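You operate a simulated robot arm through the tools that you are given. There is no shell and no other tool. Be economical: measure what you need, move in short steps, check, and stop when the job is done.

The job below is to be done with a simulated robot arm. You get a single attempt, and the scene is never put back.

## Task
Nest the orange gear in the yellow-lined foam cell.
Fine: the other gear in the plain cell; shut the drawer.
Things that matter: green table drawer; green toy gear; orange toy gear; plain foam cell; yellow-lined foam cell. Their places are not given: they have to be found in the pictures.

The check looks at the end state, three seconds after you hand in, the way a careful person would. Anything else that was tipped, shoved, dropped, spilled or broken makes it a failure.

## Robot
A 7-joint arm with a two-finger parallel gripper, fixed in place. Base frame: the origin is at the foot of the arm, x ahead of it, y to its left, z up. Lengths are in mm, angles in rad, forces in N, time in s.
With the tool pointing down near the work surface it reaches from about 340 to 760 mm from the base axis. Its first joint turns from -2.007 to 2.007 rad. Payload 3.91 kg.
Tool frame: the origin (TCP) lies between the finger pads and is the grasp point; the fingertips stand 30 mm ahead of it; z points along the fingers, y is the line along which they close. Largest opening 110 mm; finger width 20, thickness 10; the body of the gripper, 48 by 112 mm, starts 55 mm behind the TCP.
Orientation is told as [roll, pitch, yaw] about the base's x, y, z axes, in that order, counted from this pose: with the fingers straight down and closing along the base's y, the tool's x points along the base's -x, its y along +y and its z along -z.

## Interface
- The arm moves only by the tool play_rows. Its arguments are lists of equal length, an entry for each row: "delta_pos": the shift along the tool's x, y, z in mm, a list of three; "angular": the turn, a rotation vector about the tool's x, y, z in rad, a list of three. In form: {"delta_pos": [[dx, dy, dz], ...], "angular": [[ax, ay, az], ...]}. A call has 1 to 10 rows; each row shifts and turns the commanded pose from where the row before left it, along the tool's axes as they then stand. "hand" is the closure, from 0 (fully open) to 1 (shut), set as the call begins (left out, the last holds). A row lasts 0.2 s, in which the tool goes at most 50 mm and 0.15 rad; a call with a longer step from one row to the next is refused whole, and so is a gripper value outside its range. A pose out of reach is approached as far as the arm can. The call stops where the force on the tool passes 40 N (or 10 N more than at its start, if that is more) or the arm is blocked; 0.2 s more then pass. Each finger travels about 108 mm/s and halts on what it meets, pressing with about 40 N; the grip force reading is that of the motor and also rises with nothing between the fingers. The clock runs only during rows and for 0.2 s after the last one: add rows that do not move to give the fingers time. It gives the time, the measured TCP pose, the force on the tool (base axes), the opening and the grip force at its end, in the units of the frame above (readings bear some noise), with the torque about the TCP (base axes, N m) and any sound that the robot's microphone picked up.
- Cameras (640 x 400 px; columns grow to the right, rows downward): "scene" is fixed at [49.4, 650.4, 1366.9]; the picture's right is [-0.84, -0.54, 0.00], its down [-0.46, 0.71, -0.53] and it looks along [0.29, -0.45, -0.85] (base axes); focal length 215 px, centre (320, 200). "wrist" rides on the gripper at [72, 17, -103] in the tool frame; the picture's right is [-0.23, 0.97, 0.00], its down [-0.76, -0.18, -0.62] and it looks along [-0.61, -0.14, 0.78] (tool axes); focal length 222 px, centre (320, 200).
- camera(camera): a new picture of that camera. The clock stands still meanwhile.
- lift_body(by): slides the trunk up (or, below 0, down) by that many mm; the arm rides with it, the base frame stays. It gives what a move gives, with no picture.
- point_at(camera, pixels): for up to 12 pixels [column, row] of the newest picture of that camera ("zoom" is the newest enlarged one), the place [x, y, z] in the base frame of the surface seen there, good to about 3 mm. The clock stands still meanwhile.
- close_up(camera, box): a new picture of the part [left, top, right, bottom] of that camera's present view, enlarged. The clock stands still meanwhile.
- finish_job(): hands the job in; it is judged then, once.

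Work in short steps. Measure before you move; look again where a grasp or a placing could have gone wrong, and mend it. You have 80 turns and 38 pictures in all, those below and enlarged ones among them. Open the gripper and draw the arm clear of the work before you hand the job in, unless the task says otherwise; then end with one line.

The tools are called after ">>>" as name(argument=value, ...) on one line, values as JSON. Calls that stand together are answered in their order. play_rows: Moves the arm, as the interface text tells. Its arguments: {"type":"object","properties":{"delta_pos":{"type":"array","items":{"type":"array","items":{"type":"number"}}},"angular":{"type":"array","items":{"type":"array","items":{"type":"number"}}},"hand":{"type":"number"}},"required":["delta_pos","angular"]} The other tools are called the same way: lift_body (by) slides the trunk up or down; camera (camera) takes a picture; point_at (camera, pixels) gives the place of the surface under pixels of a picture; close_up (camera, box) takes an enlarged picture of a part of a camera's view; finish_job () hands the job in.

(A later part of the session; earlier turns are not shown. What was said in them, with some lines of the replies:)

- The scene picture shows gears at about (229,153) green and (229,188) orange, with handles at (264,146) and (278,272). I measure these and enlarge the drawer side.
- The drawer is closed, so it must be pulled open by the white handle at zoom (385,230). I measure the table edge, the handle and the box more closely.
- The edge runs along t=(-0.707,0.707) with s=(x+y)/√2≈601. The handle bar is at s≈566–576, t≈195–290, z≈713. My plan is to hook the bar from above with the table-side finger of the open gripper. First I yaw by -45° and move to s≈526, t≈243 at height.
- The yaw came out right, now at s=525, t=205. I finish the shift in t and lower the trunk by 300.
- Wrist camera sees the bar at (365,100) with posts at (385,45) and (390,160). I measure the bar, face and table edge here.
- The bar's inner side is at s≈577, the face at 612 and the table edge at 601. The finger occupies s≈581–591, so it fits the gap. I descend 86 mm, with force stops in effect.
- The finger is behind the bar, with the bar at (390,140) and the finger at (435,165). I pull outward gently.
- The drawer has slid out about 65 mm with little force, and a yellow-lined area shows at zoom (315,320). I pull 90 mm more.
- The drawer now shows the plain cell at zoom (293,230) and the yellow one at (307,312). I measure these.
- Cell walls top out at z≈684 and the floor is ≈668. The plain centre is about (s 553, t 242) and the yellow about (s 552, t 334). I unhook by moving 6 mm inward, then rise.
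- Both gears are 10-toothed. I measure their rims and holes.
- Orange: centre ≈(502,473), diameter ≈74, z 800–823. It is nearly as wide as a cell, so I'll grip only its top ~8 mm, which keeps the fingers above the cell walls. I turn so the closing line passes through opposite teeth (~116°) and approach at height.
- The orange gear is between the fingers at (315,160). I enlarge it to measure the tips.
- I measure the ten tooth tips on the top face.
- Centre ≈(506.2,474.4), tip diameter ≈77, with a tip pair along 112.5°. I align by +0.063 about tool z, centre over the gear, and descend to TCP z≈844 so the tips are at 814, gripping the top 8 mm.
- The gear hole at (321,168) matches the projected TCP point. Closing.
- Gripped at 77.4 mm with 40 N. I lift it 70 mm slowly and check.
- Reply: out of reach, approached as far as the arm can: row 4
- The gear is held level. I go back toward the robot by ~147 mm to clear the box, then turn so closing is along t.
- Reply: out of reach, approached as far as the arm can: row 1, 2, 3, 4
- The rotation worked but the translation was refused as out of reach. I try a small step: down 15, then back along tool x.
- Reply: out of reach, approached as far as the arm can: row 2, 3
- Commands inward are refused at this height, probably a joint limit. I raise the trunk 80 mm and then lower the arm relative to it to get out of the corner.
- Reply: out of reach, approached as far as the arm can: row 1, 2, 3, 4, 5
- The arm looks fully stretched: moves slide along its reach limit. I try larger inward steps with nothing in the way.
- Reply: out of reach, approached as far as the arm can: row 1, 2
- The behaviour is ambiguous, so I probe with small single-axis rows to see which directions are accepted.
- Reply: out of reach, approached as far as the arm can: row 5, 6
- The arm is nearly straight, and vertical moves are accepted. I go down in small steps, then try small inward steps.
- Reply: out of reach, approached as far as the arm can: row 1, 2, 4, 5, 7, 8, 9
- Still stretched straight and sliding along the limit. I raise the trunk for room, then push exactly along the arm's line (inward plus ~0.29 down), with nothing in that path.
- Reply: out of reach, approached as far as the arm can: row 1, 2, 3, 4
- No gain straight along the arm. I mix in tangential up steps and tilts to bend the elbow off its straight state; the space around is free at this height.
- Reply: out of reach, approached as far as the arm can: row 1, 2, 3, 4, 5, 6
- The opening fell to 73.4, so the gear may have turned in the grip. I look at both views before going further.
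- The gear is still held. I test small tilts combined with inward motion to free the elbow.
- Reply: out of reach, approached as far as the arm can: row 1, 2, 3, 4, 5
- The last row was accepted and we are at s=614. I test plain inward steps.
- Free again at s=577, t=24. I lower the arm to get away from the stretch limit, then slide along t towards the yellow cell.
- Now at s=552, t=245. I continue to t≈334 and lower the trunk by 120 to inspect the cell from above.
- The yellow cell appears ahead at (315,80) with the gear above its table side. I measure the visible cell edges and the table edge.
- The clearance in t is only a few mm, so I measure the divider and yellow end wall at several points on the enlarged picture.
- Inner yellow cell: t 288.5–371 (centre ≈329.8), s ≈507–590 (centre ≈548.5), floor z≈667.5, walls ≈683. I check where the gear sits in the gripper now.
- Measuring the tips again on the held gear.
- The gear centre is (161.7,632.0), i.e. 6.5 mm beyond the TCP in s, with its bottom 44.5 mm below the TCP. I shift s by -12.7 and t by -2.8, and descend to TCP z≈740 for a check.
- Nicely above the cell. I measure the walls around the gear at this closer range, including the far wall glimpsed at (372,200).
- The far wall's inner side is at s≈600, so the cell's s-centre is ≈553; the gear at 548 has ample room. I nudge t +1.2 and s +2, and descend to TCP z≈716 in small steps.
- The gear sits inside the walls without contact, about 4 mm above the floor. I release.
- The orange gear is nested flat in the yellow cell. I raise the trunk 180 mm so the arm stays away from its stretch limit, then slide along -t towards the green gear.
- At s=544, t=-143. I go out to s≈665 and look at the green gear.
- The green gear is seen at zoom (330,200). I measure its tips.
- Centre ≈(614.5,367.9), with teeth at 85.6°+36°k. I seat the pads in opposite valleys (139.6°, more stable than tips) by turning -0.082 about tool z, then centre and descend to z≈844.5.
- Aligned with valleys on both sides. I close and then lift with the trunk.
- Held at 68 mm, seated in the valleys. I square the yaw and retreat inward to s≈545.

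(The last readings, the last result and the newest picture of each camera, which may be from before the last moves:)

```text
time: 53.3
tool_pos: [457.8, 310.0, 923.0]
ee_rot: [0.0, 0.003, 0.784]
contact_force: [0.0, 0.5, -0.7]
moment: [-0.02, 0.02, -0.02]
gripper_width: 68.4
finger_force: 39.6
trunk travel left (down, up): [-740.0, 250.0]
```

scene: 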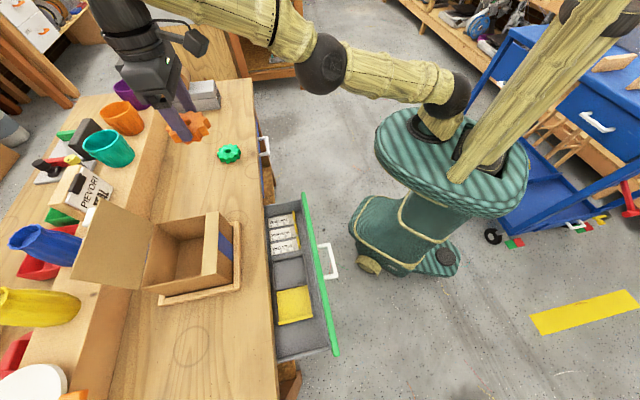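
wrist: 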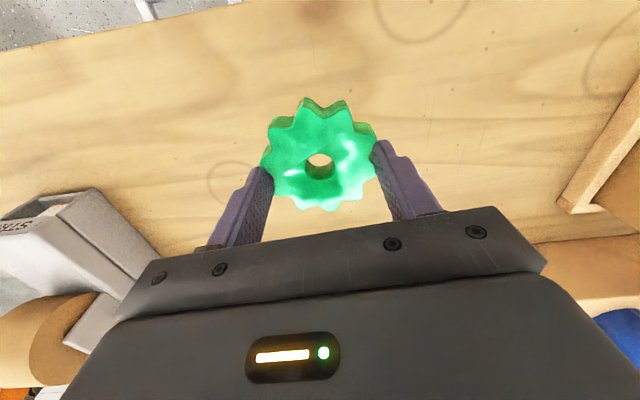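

At s=543, t=-104. I move 345 mm along t to the plain cell.

>>> play_rows(delta_pos=[[0, 35, 0], [0, 46, 0], [0, 46, 0], [0, 46, 0], [0, 46, 0], [0, 46, 0], [0, 45, 0], [0, 35, 0], [0, 0, 50], [0, 0, 0]], angular=[[0, 0, 0], [0, 0, 0], [0, 0, 0], [0, 0, 0], [0, 0, 0], [0, 0, 0], [0, 0, 0], [0, 0, 0], [0, 0, 0], [0, 0, 0]])

>>> close_up(camera="wrist", box=[220, 60, 420, 220])

```text
time: 55.5
tool_pos: [215.1, 555.7, 869.7]
ee_rot: [-0.001, 0.001, 0.785]
contact_force: [0.2, 0.6, -1.1]
moment: [-0.01, 0.04, 0.0]
gripper_width: 68.2
finger_force: 40.1
trunk travel left (down, up): [-740.0, 250.0]
```

```text
2.50 times, centred on (320, 140) of wrist
```

zoom: 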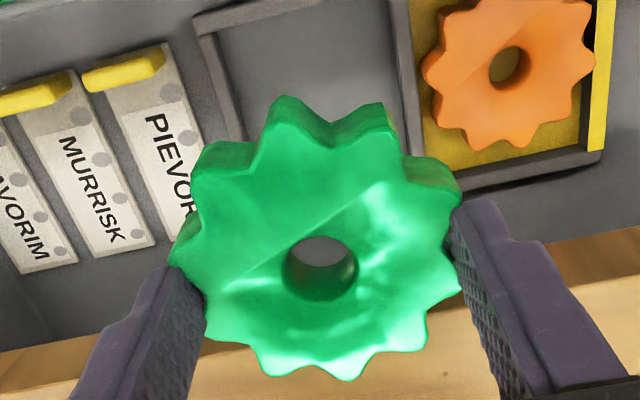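

Measuring the held green gear, plus the orange gear's top and the plain cell's walls.

>>> point_at(camera="zoom", pixels=[[182, 260], [202, 176], [270, 128], [375, 133], [452, 186], [455, 291], [422, 343], [350, 373], [269, 364], [211, 332]])

>>> point_at(camera="zoom", pixels=[[450, 30], [560, 40], [510, 120], [400, 60], [405, 110], [225, 80], [215, 50], [395, 60], [390, 20], [235, 80], [300, 5], [545, 105]])

```text
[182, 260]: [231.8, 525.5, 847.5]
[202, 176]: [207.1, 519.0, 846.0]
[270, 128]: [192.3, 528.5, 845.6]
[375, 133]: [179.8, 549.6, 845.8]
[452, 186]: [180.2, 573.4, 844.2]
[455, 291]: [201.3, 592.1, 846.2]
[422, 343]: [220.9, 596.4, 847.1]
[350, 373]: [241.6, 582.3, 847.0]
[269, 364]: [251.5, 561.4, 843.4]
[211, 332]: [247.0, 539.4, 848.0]
```

```text
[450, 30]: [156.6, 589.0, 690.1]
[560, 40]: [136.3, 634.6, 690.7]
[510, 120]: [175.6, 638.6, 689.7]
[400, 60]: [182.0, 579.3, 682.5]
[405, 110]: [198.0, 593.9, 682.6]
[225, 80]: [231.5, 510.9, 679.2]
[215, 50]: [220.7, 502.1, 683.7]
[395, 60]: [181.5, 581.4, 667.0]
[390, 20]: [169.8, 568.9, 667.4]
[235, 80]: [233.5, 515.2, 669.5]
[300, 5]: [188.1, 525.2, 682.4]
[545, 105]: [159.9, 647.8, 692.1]
```

The green gear is centred on the TCP, with its bottom 46 mm below. Plain cell inner t is 198.5–281.5 (centre 240). Orange's top is z≈690, resting on the floor. I shift slightly and descend to z≈740.

>>> play_rows(delta_pos=[[-2.5, -1.4, 0], [0, 0, 30], [0, 0, 30], [0, 0, 30], [0, 0, 25], [0, 0, 14], [0, 0, 0]], angular=[[0, 0, 0], [0, 0, 0], [0, 0, 0], [0, 0, 0], [0, 0, 0], [0, 0, 0], [0, 0, 0]])

>>> close_up(camera="wrist", box=[220, 60, 420, 220])

```text
time: 57.1
tool_pos: [218.0, 553.4, 740.5]
ee_rot: [-0.001, 0.004, 0.787]
contact_force: [0.1, -0.1, -1.0]
moment: [0.0, 0.03, -0.01]
gripper_width: 68.1
finger_force: 39.5
trunk travel left (down, up): [-740.0, 250.0]
```

```text
2.50 times, centred on (320, 140) of wrist
```

zoom: 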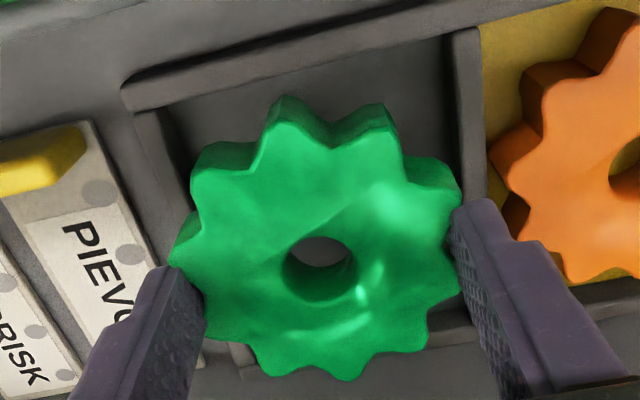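

I need +2.2 in t. I check the PIEVORI pack edge and the orange gear's nearest tip relative to the fingers.

>>> point_at(camera="zoom", pixels=[[190, 340], [125, 200], [500, 165], [497, 155], [175, 180], [185, 150], [455, 120], [475, 120], [245, 355], [165, 170]])

```text
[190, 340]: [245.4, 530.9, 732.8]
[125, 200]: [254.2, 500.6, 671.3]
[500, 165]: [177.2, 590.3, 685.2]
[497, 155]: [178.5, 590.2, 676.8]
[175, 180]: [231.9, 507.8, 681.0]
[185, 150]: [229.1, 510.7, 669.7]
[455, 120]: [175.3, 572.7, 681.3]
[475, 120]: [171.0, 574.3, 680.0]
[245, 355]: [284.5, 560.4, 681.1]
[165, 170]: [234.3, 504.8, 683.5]
```

Packs lie low (z≈671), and orange's nearest tip is at t≈292, so I will open only to ~75 mm. Descending now to TCP z≈717 with +2.2 in t.

>>> play_rows(delta_pos=[[-1.5, 2.2, 0], [0, 0, 8], [0, 0, 6], [0, 0, 5], [0, 0, 4], [0, 0, 0]], angular=[[0, 0, 0], [0, 0, 0], [0, 0, 0], [0, 0, 0], [0, 0, 0], [0, 0, 0]])

>>> close_up(camera="wrist", box=[220, 60, 420, 220])

```text
time: 58.5
tool_pos: [217.6, 556.8, 718.3]
ee_rot: [0.0, 0.005, 0.786]
contact_force: [-0.4, -0.6, -0.4]
moment: [-0.01, 0.03, -0.06]
gripper_width: 68.3
finger_force: 40.1
trunk travel left (down, up): [-740.0, 250.0]
```

```text
2.50 times, centred on (320, 140) of wrist
```

zoom: 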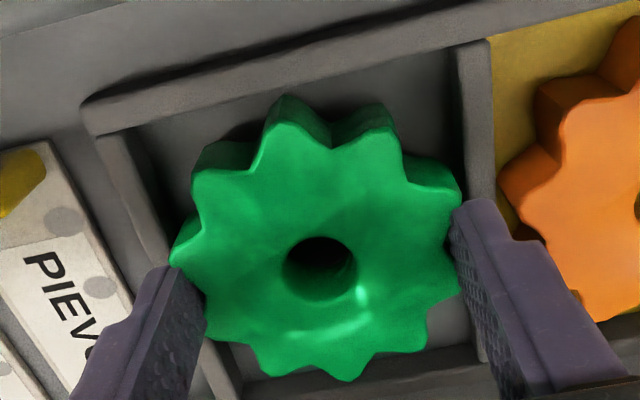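

The gear is inside the walls. I lower 1.5 mm more, open just to ~75 mm, and rise.

>>> play_rows(delta_pos=[[0, 0, 1.5]], angular=[[0, 0, 0]])

>>> play_rows(delta_pos=[[0, 0, 0], [0, 0, 0], [0, 0, -5], [0, 0, -10], [0, 0, -20]], angular=[[0, 0, 0], [0, 0, 0], [0, 0, 0], [0, 0, 0], [0, 0, 0]], hand=0.31)

>>> camera(camera="wrist")

```text
time: 58.9
tool_pos: [216.6, 556.4, 715.7]
ee_rot: [0.001, 0.002, 0.785]
contact_force: [0.2, 1.0, 0.1]
moment: [-0.01, -0.01, 0.0]
gripper_width: 68.3
finger_force: 39.5
trunk travel left (down, up): [-740.0, 250.0]
```

```text
time: 60.1
tool_pos: [217.8, 557.3, 751.1]
ee_rot: [0.001, 0.004, 0.787]
contact_force: [0.5, -0.5, -0.2]
moment: [0.0, -0.03, -0.03]
gripper_width: 75.9
finger_force: 0.1
trunk travel left (down, up): [-740.0, 250.0]
```

```text
5 pictures are left
```

wrist: 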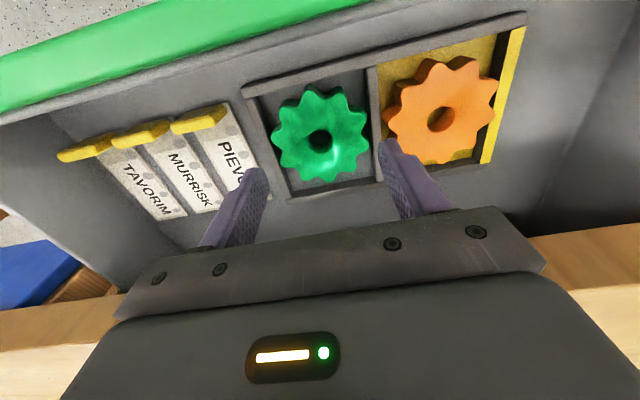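

Both gears sit in their cells. To shut the drawer I rise, retreat to s≈380 with fingers closed, and will descend in front of the bar (outer side now at s≈411).

>>> play_rows(delta_pos=[[0, 0, -40], [0, 0, -45], [0, 0, -5], [42, 0, 0], [42, 0, 0], [42, 0, 0], [42, 0, 0], [0, 0, 0]], angular=[[0, 0, 0], [0, 0, 0], [0, 0, 0], [0, 0, 0], [0, 0, 0], [0, 0, 0], [0, 0, 0], [0, 0, 0]])

>>> play_rows(delta_pos=[[0, 0, 0], [0, 0, 0], [0, 0, 0]], angular=[[0, 0, 0], [0, 0, 0], [0, 0, 0]], hand=1)

>>> close_up(camera="scene", box=[220, 180, 380, 340])

```text
time: 61.9
tool_pos: [101.2, 438.0, 841.3]
ee_rot: [0.0, 0.003, 0.786]
contact_force: [-0.1, -0.8, 0.2]
moment: [0.01, 0.01, 0.0]
gripper_width: 75.8
finger_force: 0.0
trunk travel left (down, up): [-740.0, 250.0]
```

```text
time: 62.7
tool_pos: [100.5, 440.0, 842.4]
ee_rot: [-0.001, 0.003, 0.787]
contact_force: [-0.7, 1.2, -0.9]
moment: [0.02, 0.0, -0.01]
gripper_width: 0.0
finger_force: 37.8
trunk travel left (down, up): [-740.0, 250.0]
```

```text
2.50 times, centred on (300, 260) of scene
```

zoom: 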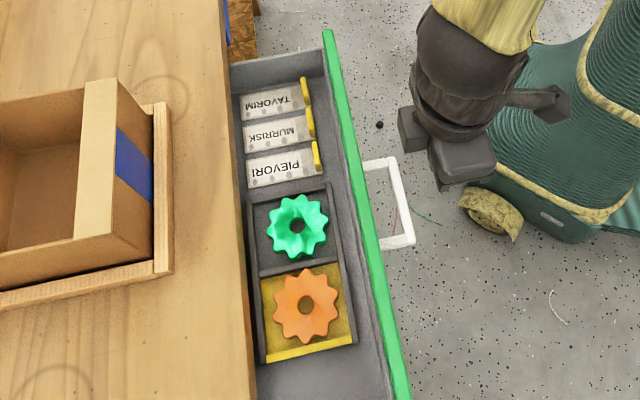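

Everything is in place. I confirm the bar's present position before descending.

>>> point_at(camera="zoom", pixels=[[402, 190], [407, 220], [395, 165], [370, 164], [385, 243]])

```text
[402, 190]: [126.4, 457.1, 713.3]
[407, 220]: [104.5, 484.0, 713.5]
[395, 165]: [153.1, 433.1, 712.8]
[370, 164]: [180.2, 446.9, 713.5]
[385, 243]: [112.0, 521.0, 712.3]
```

Bar centre s≈414; the fingers will come down at s≤392. I descend 130 mm, then push gently.

>>> play_rows(delta_pos=[[0, 0, 35], [0, 0, 35], [0, 0, 35], [0, 0, 25], [0, 0, 0]], angular=[[0, 0, 0], [0, 0, 0], [0, 0, 0], [0, 0, 0], [0, 0, 0]])

>>> play_rows(delta_pos=[[-8, 0, 0], [-8, 0, 0], [-12, 0, 0], [-15, 0, 0], [-15, 0, 0], [-15, 0, 0], [-15, 0, 0], [-15, 0, 0]], angular=[[0, 0, 0], [0, 0, 0], [0, 0, 0], [0, 0, 0], [0, 0, 0], [0, 0, 0], [0, 0, 0], [0, 0, 0]])

```text
time: 63.9
tool_pos: [98.0, 438.9, 709.6]
ee_rot: [0.0, 0.003, 0.785]
contact_force: [0.1, -0.8, -0.4]
moment: [0.0, 0.0, 0.02]
gripper_width: 0.1
finger_force: 37.7
trunk travel left (down, up): [-740.0, 250.0]
```

```text
time: 65.7
tool_pos: [171.2, 512.0, 711.0]
ee_rot: [0.0, 0.002, 0.784]
contact_force: [0.1, 0.1, 0.2]
moment: [0.01, 0.02, 0.0]
gripper_width: 0.0
finger_force: 38.1
trunk travel left (down, up): [-740.0, 250.0]
```

Pushing smoothly, now at s=483. I continue ~66 mm, slowing near the end.

>>> play_rows(delta_pos=[[-12, 0, 0], [-12, 0, 0], [-12, 0, 0], [-10, 0, 0], [-8, 0, 0], [-6, 0, 0], [-4, 0, 0], [-3, 0, 0], [-3, 0, 0]], angular=[[0, 0, 0], [0, 0, 0], [0, 0, 0], [0, 0, 0], [0, 0, 0], [0, 0, 0], [0, 0, 0], [0, 0, 0], [0, 0, 0]])

>>> play_rows(delta_pos=[[-2, 0, 0], [-2, 0, 0], [-2, 0, 0], [-2, 0, 0]], angular=[[0, 0, 0], [0, 0, 0], [0, 0, 0], [0, 0, 0]])

>>> close_up(camera="scene", box=[220, 180, 380, 340])

```text
time: 67.7
tool_pos: [220.9, 560.5, 711.4]
ee_rot: [0.001, 0.002, 0.785]
contact_force: [0.2, 0.8, 0.6]
moment: [-0.02, 0.01, 0.0]
gripper_width: 0.0
finger_force: 38.2
trunk travel left (down, up): [-740.0, 250.0]
```

```text
time: 68.7
tool_pos: [221.0, 562.0, 711.2]
ee_rot: [-0.002, 0.01, 0.786]
contact_force: [-26.7, -28.6, 6.4]
moment: [0.72, -0.79, -0.34]
gripper_width: 0.1
finger_force: 37.2
trunk travel left (down, up): [-740.0, 250.0]
```

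```text
2.50 times, centred on (300, 260) of scene
```

zoom: 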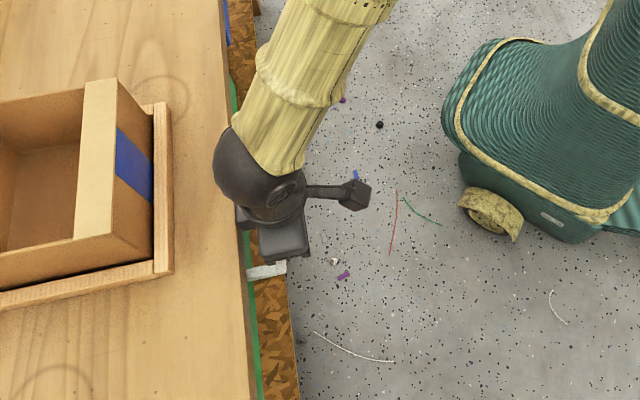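

The force jumped to 39 N, so the drawer hit its stop. I back off, rise clear and look.

>>> play_rows(delta_pos=[[15, 0, 0], [30, 0, 0], [40, 0, 0], [40, 0, 0], [0, 0, -45], [0, 0, -45], [0, 0, -45]], angular=[[0, 0, 0], [0, 0, 0], [0, 0, 0], [0, 0, 0], [0, 0, 0], [0, 0, 0], [0, 0, 0]])

>>> play_rows(delta_pos=[[0, -40, -40], [0, -40, 0], [0, 0, 0]], angular=[[0, 0, 0], [0, 0, 0], [0, 0, 0]], hand=0)

>>> close_up(camera="scene", box=[200, 180, 360, 340])

>>> point_at(camera="zoom", pixels=[[316, 240], [322, 280], [300, 215], [305, 295]])

```text
time: 70.3
tool_pos: [135.6, 479.5, 848.8]
ee_rot: [-0.001, 0.005, 0.785]
contact_force: [0.6, 0.7, -0.2]
moment: [0.01, -0.03, 0.0]
gripper_width: 0.1
finger_force: 37.6
trunk travel left (down, up): [-740.0, 250.0]
```

```text
refused: row 1 steps farther than a row can; nothing moved
```

```text
2.50 times, centred on (280, 260) of scene
```

zoom: 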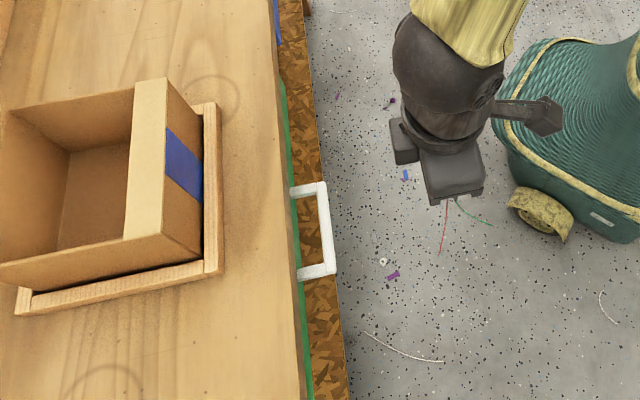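

```text
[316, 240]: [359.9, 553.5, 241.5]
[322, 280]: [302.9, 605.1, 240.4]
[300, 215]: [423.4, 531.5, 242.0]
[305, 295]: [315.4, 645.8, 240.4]
```

The bar corners at scene (282.4,252.8) and (286.8,288.8) match the initial shut position (282.5,253)/(286.5,289.5), so the drawer is shut. I open the gripper and draw the arm clear.

>>> play_rows(delta_pos=[[0, -25, -25], [0, -35, 0], [0, 0, 0], [0, 0, 0]], angular=[[0, 0, 0], [0, 0, 0], [0, 0, 0], [0, 0, 0]], hand=0)

```text
time: 71.3
tool_pos: [179.6, 436.8, 873.1]
ee_rot: [0.001, 0.003, 0.784]
contact_force: [-0.1, 0.5, 0.2]
moment: [-0.01, -0.01, 0.01]
gripper_width: 109.9
finger_force: 0.1
trunk travel left (down, up): [-740.0, 250.0]
```

The gripper is open and the arm is clear of the table and drawer, so I hand in.

>>> finish_job()

```text
The job is handed in.
```

The orange gear is in the yellow-lined cell, the green gear is in the plain cell, and the drawer is shut; the gripper is open and the arm is clear.
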